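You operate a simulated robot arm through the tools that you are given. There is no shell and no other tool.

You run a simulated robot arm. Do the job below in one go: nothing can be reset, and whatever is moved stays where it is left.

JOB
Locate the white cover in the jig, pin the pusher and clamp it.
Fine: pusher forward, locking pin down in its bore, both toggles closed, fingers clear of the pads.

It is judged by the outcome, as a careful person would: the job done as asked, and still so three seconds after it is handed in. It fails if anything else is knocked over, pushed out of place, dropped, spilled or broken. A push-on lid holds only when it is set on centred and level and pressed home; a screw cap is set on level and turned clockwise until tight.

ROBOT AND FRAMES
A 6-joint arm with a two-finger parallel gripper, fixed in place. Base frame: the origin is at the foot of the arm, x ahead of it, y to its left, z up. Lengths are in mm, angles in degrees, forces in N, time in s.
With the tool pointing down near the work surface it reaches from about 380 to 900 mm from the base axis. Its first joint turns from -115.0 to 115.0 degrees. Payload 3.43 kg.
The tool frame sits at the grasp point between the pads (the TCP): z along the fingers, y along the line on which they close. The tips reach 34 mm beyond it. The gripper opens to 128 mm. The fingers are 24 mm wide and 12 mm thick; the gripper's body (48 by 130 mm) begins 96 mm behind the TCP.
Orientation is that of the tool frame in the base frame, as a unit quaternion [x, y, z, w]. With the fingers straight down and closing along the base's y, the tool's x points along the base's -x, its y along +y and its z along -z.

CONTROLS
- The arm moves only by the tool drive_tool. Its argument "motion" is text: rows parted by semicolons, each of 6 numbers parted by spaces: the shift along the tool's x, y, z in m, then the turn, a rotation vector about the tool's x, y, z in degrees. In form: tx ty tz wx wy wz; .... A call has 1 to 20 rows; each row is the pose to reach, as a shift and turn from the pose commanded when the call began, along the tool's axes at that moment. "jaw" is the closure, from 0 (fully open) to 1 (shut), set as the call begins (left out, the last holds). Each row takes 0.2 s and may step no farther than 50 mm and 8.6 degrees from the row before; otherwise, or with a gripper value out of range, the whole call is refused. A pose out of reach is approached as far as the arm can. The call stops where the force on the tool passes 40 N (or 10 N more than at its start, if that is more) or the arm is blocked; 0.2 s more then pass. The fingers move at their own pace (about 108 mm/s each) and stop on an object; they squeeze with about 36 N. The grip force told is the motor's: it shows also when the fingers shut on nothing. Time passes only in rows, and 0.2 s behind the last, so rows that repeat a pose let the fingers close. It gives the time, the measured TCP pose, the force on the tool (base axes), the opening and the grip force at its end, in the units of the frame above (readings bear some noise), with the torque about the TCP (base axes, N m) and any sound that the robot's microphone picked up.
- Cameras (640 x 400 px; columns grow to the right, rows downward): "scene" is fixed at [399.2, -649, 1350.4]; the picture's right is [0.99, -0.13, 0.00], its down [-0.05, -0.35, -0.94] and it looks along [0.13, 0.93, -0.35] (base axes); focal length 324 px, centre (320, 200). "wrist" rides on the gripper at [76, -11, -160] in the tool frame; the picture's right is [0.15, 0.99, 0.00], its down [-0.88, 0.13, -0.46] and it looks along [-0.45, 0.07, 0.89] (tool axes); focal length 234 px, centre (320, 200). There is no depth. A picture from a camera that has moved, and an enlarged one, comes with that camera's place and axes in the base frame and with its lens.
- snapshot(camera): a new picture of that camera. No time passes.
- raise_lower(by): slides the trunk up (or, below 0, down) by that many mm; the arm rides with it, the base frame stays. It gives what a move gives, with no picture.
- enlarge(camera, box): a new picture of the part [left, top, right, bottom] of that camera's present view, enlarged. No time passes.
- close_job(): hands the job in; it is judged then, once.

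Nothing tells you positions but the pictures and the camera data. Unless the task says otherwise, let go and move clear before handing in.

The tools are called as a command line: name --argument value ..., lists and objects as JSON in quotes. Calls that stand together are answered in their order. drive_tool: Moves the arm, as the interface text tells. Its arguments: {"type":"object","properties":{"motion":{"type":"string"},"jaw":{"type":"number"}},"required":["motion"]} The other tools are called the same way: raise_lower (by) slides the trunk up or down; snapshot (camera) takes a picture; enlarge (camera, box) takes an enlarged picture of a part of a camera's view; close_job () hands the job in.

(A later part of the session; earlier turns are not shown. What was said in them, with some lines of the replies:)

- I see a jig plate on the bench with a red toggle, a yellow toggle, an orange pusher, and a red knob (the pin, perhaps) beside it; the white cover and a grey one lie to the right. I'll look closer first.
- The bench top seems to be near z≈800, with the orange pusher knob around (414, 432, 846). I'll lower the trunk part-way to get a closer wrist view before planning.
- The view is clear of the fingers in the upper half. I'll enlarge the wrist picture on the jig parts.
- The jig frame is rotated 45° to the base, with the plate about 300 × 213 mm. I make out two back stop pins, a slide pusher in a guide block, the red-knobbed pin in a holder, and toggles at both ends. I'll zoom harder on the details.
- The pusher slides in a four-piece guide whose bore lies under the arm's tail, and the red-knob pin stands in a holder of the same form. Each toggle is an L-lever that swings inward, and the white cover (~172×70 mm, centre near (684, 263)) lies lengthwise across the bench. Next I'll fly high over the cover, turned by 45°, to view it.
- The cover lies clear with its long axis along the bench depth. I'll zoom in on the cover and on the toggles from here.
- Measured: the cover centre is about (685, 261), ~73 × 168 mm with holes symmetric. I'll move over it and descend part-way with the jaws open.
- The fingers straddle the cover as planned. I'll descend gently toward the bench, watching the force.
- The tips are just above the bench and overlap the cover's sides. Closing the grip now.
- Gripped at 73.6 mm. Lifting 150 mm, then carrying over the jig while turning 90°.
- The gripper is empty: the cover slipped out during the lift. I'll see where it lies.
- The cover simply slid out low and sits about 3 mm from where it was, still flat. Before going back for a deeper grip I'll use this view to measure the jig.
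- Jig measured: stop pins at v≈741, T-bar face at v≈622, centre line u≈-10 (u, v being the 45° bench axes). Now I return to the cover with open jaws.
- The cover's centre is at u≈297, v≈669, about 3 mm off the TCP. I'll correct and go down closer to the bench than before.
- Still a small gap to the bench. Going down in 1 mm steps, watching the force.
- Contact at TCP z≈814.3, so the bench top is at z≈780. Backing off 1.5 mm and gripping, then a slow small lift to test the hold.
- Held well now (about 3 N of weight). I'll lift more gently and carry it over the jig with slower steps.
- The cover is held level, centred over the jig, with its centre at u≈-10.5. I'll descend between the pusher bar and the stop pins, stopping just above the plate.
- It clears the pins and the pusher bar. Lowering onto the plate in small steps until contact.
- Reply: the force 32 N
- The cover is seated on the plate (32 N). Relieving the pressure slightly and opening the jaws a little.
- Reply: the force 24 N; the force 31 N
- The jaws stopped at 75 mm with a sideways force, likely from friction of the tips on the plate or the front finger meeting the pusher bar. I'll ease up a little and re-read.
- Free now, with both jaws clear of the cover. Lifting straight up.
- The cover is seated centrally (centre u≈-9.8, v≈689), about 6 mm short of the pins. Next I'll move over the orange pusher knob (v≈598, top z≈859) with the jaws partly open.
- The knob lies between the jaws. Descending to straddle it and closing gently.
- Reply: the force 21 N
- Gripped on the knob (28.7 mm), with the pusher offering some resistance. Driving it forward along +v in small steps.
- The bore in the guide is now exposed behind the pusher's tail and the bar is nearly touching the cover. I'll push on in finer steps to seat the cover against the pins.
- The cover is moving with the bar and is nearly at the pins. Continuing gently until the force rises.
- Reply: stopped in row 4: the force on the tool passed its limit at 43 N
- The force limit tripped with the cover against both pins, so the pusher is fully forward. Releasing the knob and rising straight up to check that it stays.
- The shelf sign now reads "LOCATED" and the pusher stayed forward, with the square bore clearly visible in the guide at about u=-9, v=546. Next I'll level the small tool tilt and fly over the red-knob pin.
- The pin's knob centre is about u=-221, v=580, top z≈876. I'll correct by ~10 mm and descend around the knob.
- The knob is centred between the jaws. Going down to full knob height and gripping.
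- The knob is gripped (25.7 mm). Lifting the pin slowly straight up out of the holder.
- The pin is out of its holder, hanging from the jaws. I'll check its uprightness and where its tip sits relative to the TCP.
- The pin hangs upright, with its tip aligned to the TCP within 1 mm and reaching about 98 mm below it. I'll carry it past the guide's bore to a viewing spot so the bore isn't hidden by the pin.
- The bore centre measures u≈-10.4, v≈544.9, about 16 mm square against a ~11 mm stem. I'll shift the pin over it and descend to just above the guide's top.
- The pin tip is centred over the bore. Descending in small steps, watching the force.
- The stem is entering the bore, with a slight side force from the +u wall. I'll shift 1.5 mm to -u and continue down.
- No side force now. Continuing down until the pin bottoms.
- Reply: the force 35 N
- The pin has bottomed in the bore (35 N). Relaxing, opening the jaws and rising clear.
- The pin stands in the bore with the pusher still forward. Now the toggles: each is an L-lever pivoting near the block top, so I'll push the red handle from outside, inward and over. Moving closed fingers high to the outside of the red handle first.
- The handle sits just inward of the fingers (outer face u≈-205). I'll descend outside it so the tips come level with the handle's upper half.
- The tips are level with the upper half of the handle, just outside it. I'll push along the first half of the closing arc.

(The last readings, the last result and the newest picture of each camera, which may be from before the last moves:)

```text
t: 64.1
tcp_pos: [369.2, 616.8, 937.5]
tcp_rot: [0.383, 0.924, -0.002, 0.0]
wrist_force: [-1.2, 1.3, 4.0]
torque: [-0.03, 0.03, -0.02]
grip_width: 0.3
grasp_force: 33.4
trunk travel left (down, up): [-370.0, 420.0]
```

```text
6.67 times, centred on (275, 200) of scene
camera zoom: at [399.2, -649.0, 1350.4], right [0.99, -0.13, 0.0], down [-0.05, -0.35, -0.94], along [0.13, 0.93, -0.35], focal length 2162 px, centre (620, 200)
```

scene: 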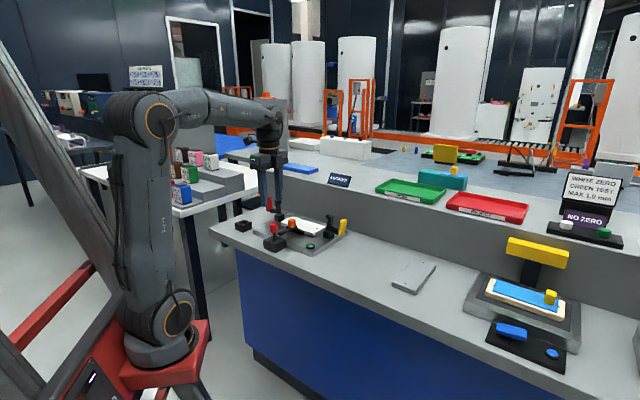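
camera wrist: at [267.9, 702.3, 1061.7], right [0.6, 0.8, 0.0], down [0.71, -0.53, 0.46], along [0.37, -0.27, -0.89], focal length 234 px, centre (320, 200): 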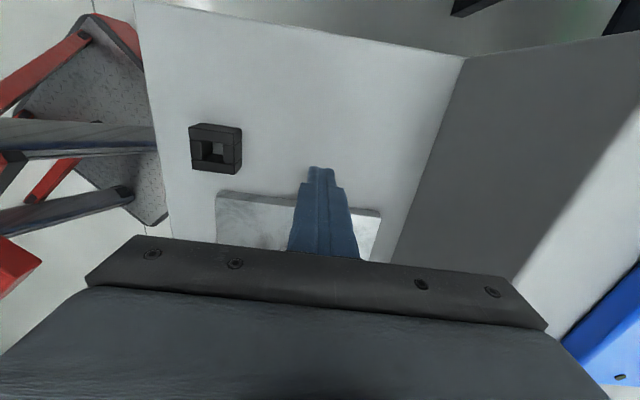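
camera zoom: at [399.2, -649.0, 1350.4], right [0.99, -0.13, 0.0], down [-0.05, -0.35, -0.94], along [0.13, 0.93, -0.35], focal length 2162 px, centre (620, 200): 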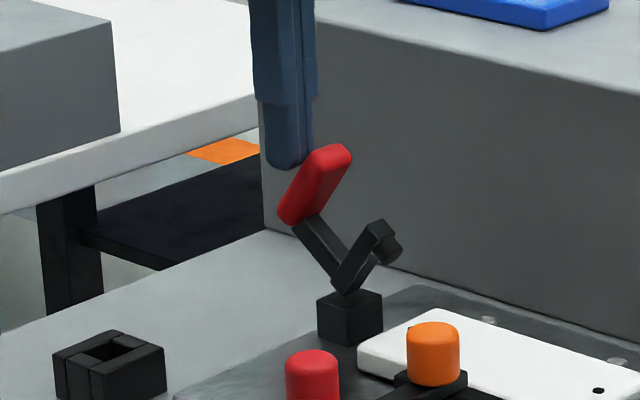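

The lever is following at about 40° with low force. Continuing over the top of the arc.

drive_tool --motion "-0.0061 0 -0.002 0 0 0; -0.0122 0 -0.0036 0 0 0; -0.0185 0 -0.0045 0 0 0; -0.0248 0 -0.005 0 0 0; -0.031 0 -0.0048 0 0 0; -0.0375 0 -0.0042 0 0 0; -0.0435 0 -0.003 0 0 0; -0.0499 0 -0.0012 0 0 0; -0.0555 0 0.0012 0 0 0; -0.0615 0 0.0039 0 0 0; -0.0615 0 0.0039 0 0 0" --jaw 1

enlarge --camera "scene" --box '[240, 170, 310, 230]'

```text
t: 66.5
tcp_pos: [411.8, 574.7, 934.4]
tcp_rot: [0.382, 0.924, 0.0, 0.0]
wrist_force: [0.3, 0.5, 0.6]
torque: [0.07, 0.02, 0.02]
grip_width: 0.0
grasp_force: 33.5
trunk travel left (down, up): [-370.0, 420.0]
```

```text
6.67 times, centred on (275, 200) of scene
camera zoom: at [399.2, -649.0, 1350.4], right [0.99, -0.13, 0.0], down [-0.05, -0.35, -0.94], along [0.13, 0.93, -0.35], focal length 2162 px, centre (620, 200)
```

zoom: 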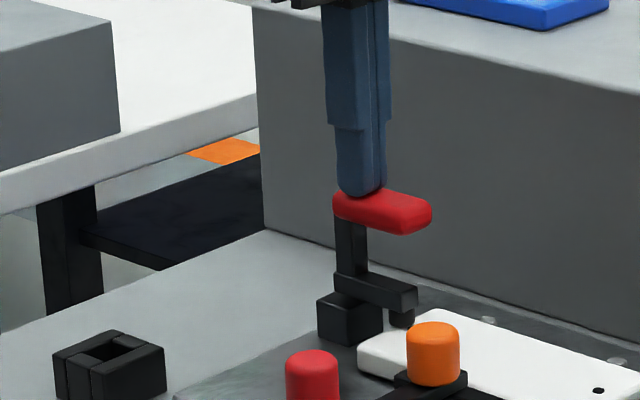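

The lever is about horizontal with the pad just over the cover. I'll press down on the handle until it seats.

drive_tool --motion "-0.003 0 0.001 0 0 0; -0.006 0 0.002 0 0 0; -0.006 0 0.004 0 0 0; -0.006 0 0.006 0 0 0; -0.006 0 0.008 0 0 0; -0.006 0 0.010 0 0 0; -0.006 0 0.012 0 0 0; -0.006 0 0.014 0 0 0; -0.006 0 0.016 0 0 0; -0.006 0 0.016 0 0 0" --jaw 1

enlarge --camera "scene" --box '[240, 170, 310, 230]'

```text
t: 67.5
tcp_pos: [415.8, 571.1, 932.8]
tcp_rot: [0.384, 0.923, 0.004, 0.0]
wrist_force: [-4.7, 0.9, 9.0]
torque: [-0.08, 0.12, -0.03]
grip_width: 0.0
grasp_force: 33.1
trunk travel left (down, up): [-370.0, 420.0]
stopped in row 4: the force on the tool passed its limit at 43 N (the readings are from after the stop); the commanded pose is now the measured one
```

```text
6.67 times, centred on (275, 200) of scene
camera zoom: at [399.2, -649.0, 1350.4], right [0.99, -0.13, 0.0], down [-0.05, -0.35, -0.94], along [0.13, 0.93, -0.35], focal length 2162 px, centre (620, 200)
```

zoom: 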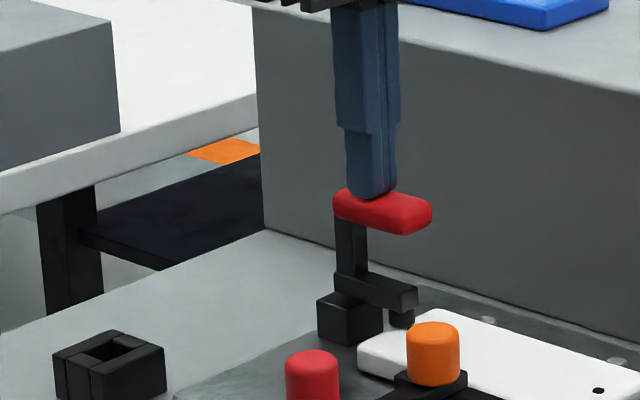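

The red toggle has reached its stop, with its pad down on the cover. Lifting off and moving high to the outside of the yellow handle.

drive_tool --motion "0 0 -0.02 0 0 0; 0 0 -0.055 0.2 0 0; -0.03 0 -0.055 0.4 0 0; -0.072 0 -0.055 0.4 0 0; -0.114 0 -0.055 0.4 0 0; -0.156 0 -0.055 0.4 0 0; -0.198 0 -0.055 0.4 0 0; -0.24 0 -0.055 0.4 0 0; -0.282 0 -0.055 0.4 0 0; -0.32 0 -0.055 0.4 0 0; -0.332 0 -0.055 0.4 0 0; -0.332 0 -0.055 0.4 0 0" --jaw 1

snapshot --camera "wrist"

enlarge --camera "wrist" --box '[220, 60, 420, 200]'

enlarge --camera "scene" --box '[260, 170, 370, 260]'

```text
t: 70.1
tcp_pos: [651.1, 335.6, 986.2]
tcp_rot: [0.382, 0.924, -0.001, -0.002]
wrist_force: [0.0, -0.3, -0.5]
torque: [-0.01, 0.01, 0.01]
grip_width: 0.1
grasp_force: 33.3
trunk travel left (down, up): [-370.0, 420.0]
```

```text
taken
camera wrist: at [589.7, 381.3, 1147.8], right [0.6, 0.8, 0.0], down [0.72, -0.53, 0.45], along [0.36, -0.27, -0.89], focal length 234 px, centre (320, 200)
```

wrist: 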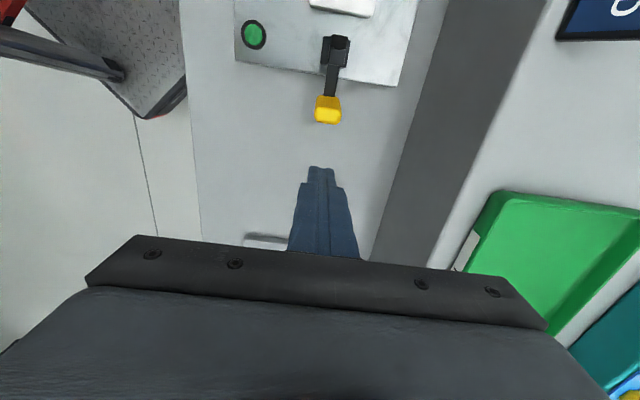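

```text
2.86 times, centred on (320, 130) of wrist
camera zoom: at [589.7, 381.3, 1147.8], right [0.6, 0.8, 0.0], down [0.72, -0.53, 0.45], along [0.36, -0.27, -0.89], focal length 669 px, centre (320, 400)
```

zoom: 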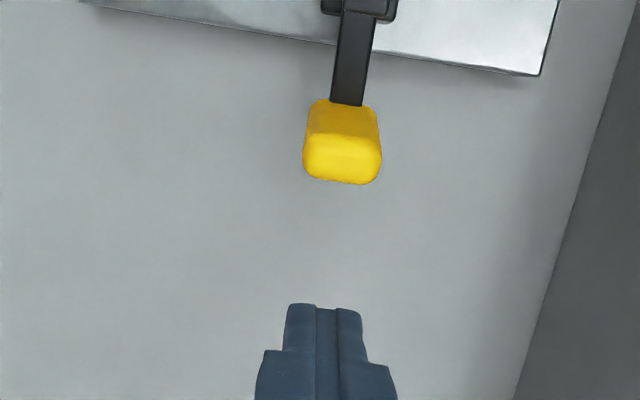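

```text
4.44 times, centred on (315, 215) of scene
camera zoom: at [399.2, -649.0, 1350.4], right [0.99, -0.13, 0.0], down [-0.05, -0.35, -0.94], along [0.13, 0.93, -0.35], focal length 1442 px, centre (342, 133)
```

zoom: 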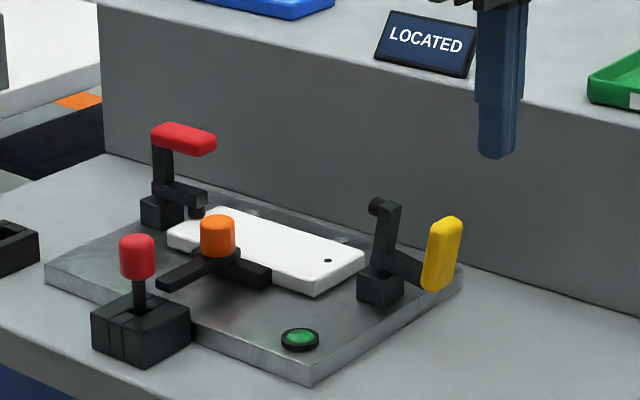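

Red is holding closed. The yellow handle's outer face is at u≈187, v≈698, mirroring the red one. Descending outside it now.

drive_tool --motion "0 0 0.04 0 0 0; 0 0 0.07 0 0 0; 0 0 0.084 0 0 0; 0 0 0.084 0 0 0" --jaw 1

enlarge --camera "wrist" --box '[220, 60, 420, 200]'

enlarge --camera "scene" --box '[310, 190, 380, 250]'

```text
t: 71.1
tcp_pos: [649.6, 336.0, 902.0]
tcp_rot: [0.384, 0.923, 0.0, -0.002]
wrist_force: [-0.2, -0.8, 0.2]
torque: [0.03, 0.01, 0.01]
grip_width: 0.0
grasp_force: 33.1
trunk travel left (down, up): [-370.0, 420.0]
```

```text
2.86 times, centred on (320, 130) of wrist
camera zoom: at [588.9, 380.9, 1062.2], right [0.6, 0.8, 0.0], down [0.72, -0.53, 0.45], along [0.36, -0.27, -0.89], focal length 669 px, centre (320, 400)
```

zoom: 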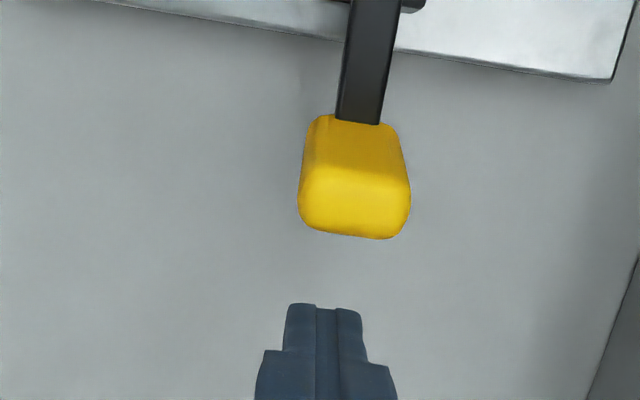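

```text
6.67 times, centred on (345, 220) of scene
camera zoom: at [399.2, -649.0, 1350.4], right [0.99, -0.13, 0.0], down [-0.05, -0.35, -0.94], along [0.13, 0.93, -0.35], focal length 2162 px, centre (153, 67)
```

zoom: 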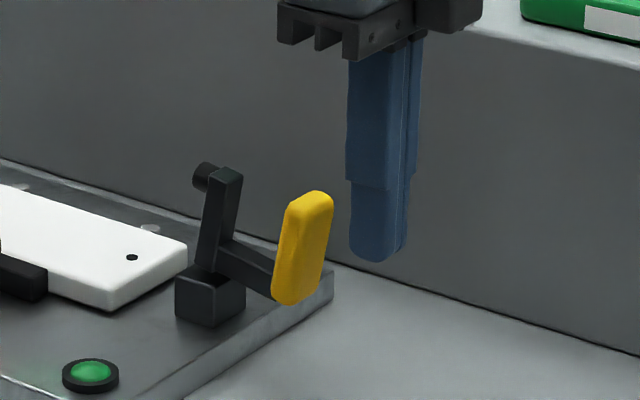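

Aligned with the handle in v. Pushing along the mirrored arc, first half.

drive_tool --motion "0.013 0.001 -0.002 0 0 0; 0.0255 0.001 -0.0033 0 0 0; 0.0293 0.001 -0.0087 0 0 0; 0.0331 0.001 -0.0139 0 0 0; 0.0372 0.001 -0.0187 0 0 0; 0.0418 0.001 -0.0231 0 0 0; 0.0468 0.001 -0.0271 0 0 0; 0.0521 0.001 -0.0306 0 0 0; 0.0577 0.001 -0.0337 0 0 0; 0.0635 0.001 -0.0362 0 0 0; 0.0635 0.001 -0.0362 0 0 0" --jaw 1

enlarge --camera "scene" --box '[300, 180, 370, 240]'

```text
t: 73.5
tcp_pos: [606.0, 381.3, 937.5]
tcp_rot: [0.383, 0.924, -0.001, -0.002]
wrist_force: [1.5, -1.7, 3.0]
torque: [0.0, -0.02, 0.01]
grip_width: 0.1
grasp_force: 32.9
trunk travel left (down, up): [-370.0, 420.0]
```

```text
6.67 times, centred on (335, 210) of scene
camera zoom: at [399.2, -649.0, 1350.4], right [0.99, -0.13, 0.0], down [-0.05, -0.35, -0.94], along [0.13, 0.93, -0.35], focal length 2162 px, centre (220, 133)
```

zoom: 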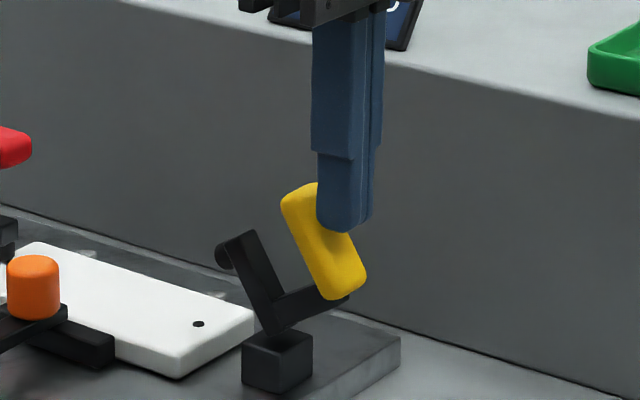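

The yellow lever is following likewise. Continuing over the top.

drive_tool --motion "0.006 0 -0.0021 0 0 0; 0.0122 0 -0.0036 0 0 0; 0.0185 0 -0.0046 0 0 0; 0.0248 0 -0.005 0 0 0; 0.0312 0 -0.0049 0 0 0; 0.0375 0 -0.0042 0 0 0; 0.0437 0 -0.003 0 0 0; 0.0499 0 -0.0012 0 0 0; 0.0558 0 0.0011 0 0 0; 0.0615 0 0.0039 0 0 0; 0.0615 0 0.0039 0 0 0" --jaw 1

enlarge --camera "scene" --box '[300, 180, 370, 240]'

```text
t: 75.9
tcp_pos: [562.8, 423.9, 933.4]
tcp_rot: [0.383, 0.924, 0.0, -0.002]
wrist_force: [0.3, -0.5, 0.8]
torque: [-0.01, 0.02, -0.04]
grip_width: 0.1
grasp_force: 32.5
trunk travel left (down, up): [-370.0, 420.0]
```

```text
6.67 times, centred on (335, 210) of scene
camera zoom: at [399.2, -649.0, 1350.4], right [0.99, -0.13, 0.0], down [-0.05, -0.35, -0.94], along [0.13, 0.93, -0.35], focal length 2162 px, centre (220, 133)
```

zoom: 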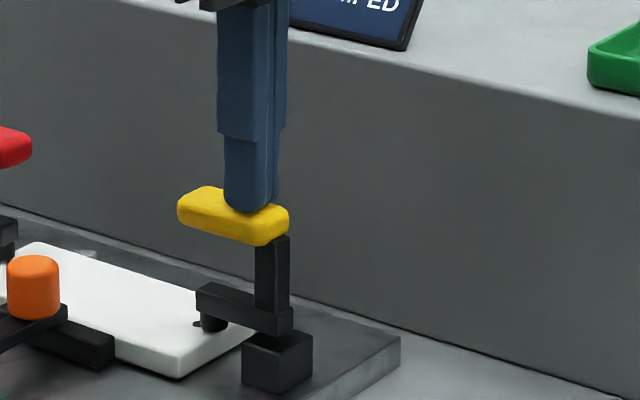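

The sign behind now seems to read "CLAMPED". A gentle press down to be sure the yellow toggle is fully home.

drive_tool --motion "0.003 0 0.001 0 0 0; 0.006 0 0.002 0 0 0; 0.006 0 0.004 0 0 0; 0.006 0 0.006 0 0 0; 0.006 0 0.008 0 0 0; 0.006 0 0.008 0 0 0" --jaw 1

drive_tool --motion "0 0 -0.01 0 0 0; 0 0 -0.05 0 0 0; 0 0 -0.1 0 0 0; 0 0 -0.14 0 0 0; 0 0 -0.14 0 0 0"

enlarge --camera "scene" --box '[240, 160, 370, 260]'

snapshot --camera "wrist"

```text
t: 77.0
tcp_pos: [559.2, 428.7, 933.3]
tcp_rot: [0.383, 0.924, 0.003, 0.001]
wrist_force: [-1.2, -5.5, 9.3]
torque: [-0.28, 0.07, -0.08]
grip_width: 0.2
grasp_force: 33.5
trunk travel left (down, up): [-370.0, 420.0]
stopped in row 5: the force on the tool passed its limit at 43 N (the readings are from after the stop); the commanded pose is now the measured one
```

```text
t: 78.2
tcp_pos: [559.5, 427.6, 1075.4]
tcp_rot: [0.384, 0.923, 0.004, -0.001]
wrist_force: [0.0, 0.1, 0.5]
torque: [-0.02, 0.01, 0.01]
grip_width: 0.0
grasp_force: 33.1
trunk travel left (down, up): [-370.0, 420.0]
```

```text
4.00 times, centred on (305, 210) of scene
camera zoom: at [399.2, -649.0, 1350.4], right [0.99, -0.13, 0.0], down [-0.05, -0.35, -0.94], along [0.13, 0.93, -0.35], focal length 1298 px, centre (380, 160)
```

zoom: 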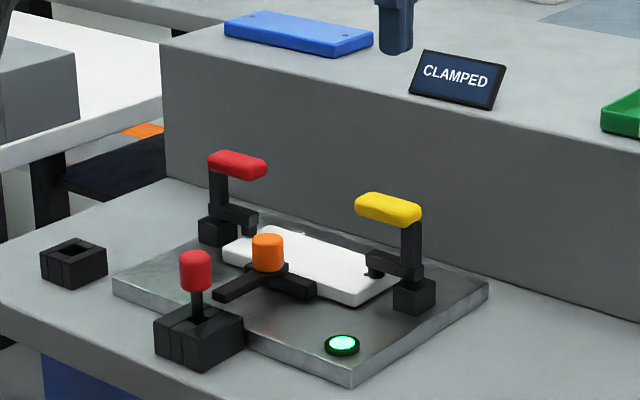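

```text
taken
camera wrist: at [497.7, 472.0, 1235.3], right [0.6, 0.8, 0.01], down [0.71, -0.53, 0.45], along [0.37, -0.27, -0.89], focal length 234 px, centre (320, 200)
```

wrist: 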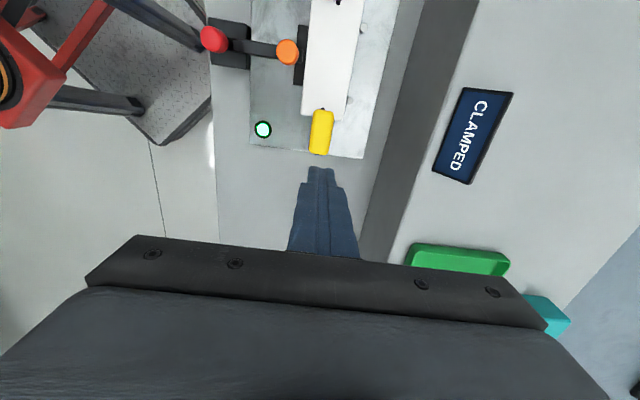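

The sign reads "CLAMPED" and the green lamp is lit, with both toggles down, the pin in its bore and the arm well clear. I'll let a couple of seconds pass and take one last look.

drive_tool --motion "0 0 -0.02 0 0 0; 0 0 -0.04 0 0 0; 0 0 -0.04 0 0 0; 0 0 -0.04 0 0 0; 0 0 -0.04 0 0 0; 0 0 -0.04 0 0 0; 0 0 -0.04 0 0 0; 0 0 -0.04 0 0 0; 0 0 -0.04 0 0 0; 0 0 -0.04 0 0 0; 0 0 -0.04 0 0 0; 0 0 -0.04 0 0 0"

snapshot --camera "scene"

enlarge --camera "scene" --box '[240, 160, 370, 260]'

```text
t: 80.8
tcp_pos: [560.3, 428.2, 1114.5]
tcp_rot: [0.383, 0.924, 0.004, 0.0]
wrist_force: [0.7, -0.7, 0.0]
torque: [0.01, 0.01, 0.01]
grip_width: 0.0
grasp_force: 33.0
trunk travel left (down, up): [-370.0, 420.0]
```

```text
taken
```

scene: 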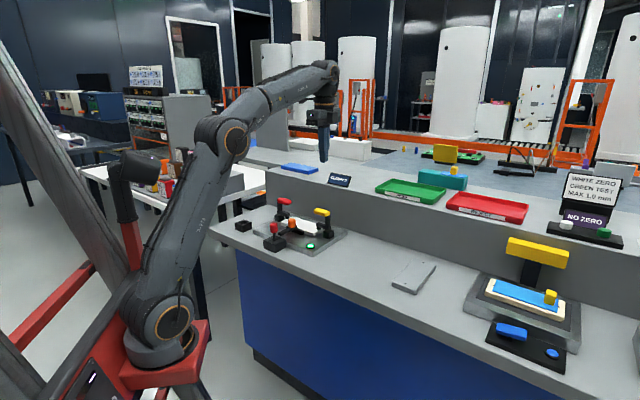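

```text
4.00 times, centred on (305, 210) of scene
camera zoom: at [399.2, -649.0, 1350.4], right [0.99, -0.13, 0.0], down [-0.05, -0.35, -0.94], along [0.13, 0.93, -0.35], focal length 1298 px, centre (380, 160)
```

zoom: 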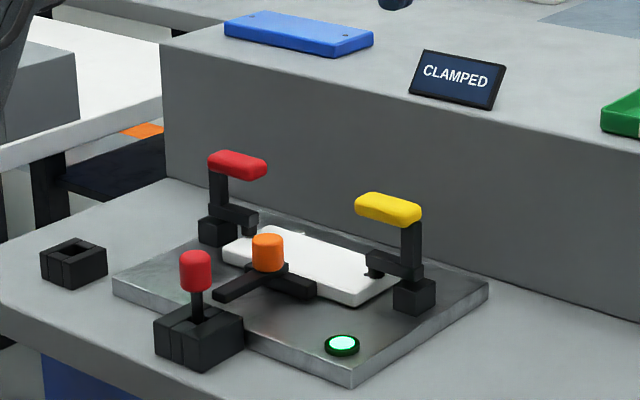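

Everything is stable: the cover is located and clamped, the pin is down, both toggles are closed, and the fingers are well clear. Handing in.

close_job

```text
The job is handed in.
```

The white cover is located in the jig, pinned and clamped, and I've handed the job in. The sign behind the jig reads "CLAMPED" and the green lamp on the plate is lit.

- **Cover:** it sits against both stop pins. On my first pick-up it slipped out of the grip just above the bench. It landed flat about 3 mm away, and I gripped it lower the second time.
- **Pusher:** it is fully forward and holding the cover against the pins.
- **Locking pin:** it is down in the guide bore behind the pusher, pressed until it bottomed.
- **Toggles:** red and yellow are both closed against their stops, with the pads down on the cover.
- **Arm:** the fingers are about 180 mm above the toggle handles.

I watched for over two seconds after the last contact and nothing moved. Nothing else on the bench looks disturbed.
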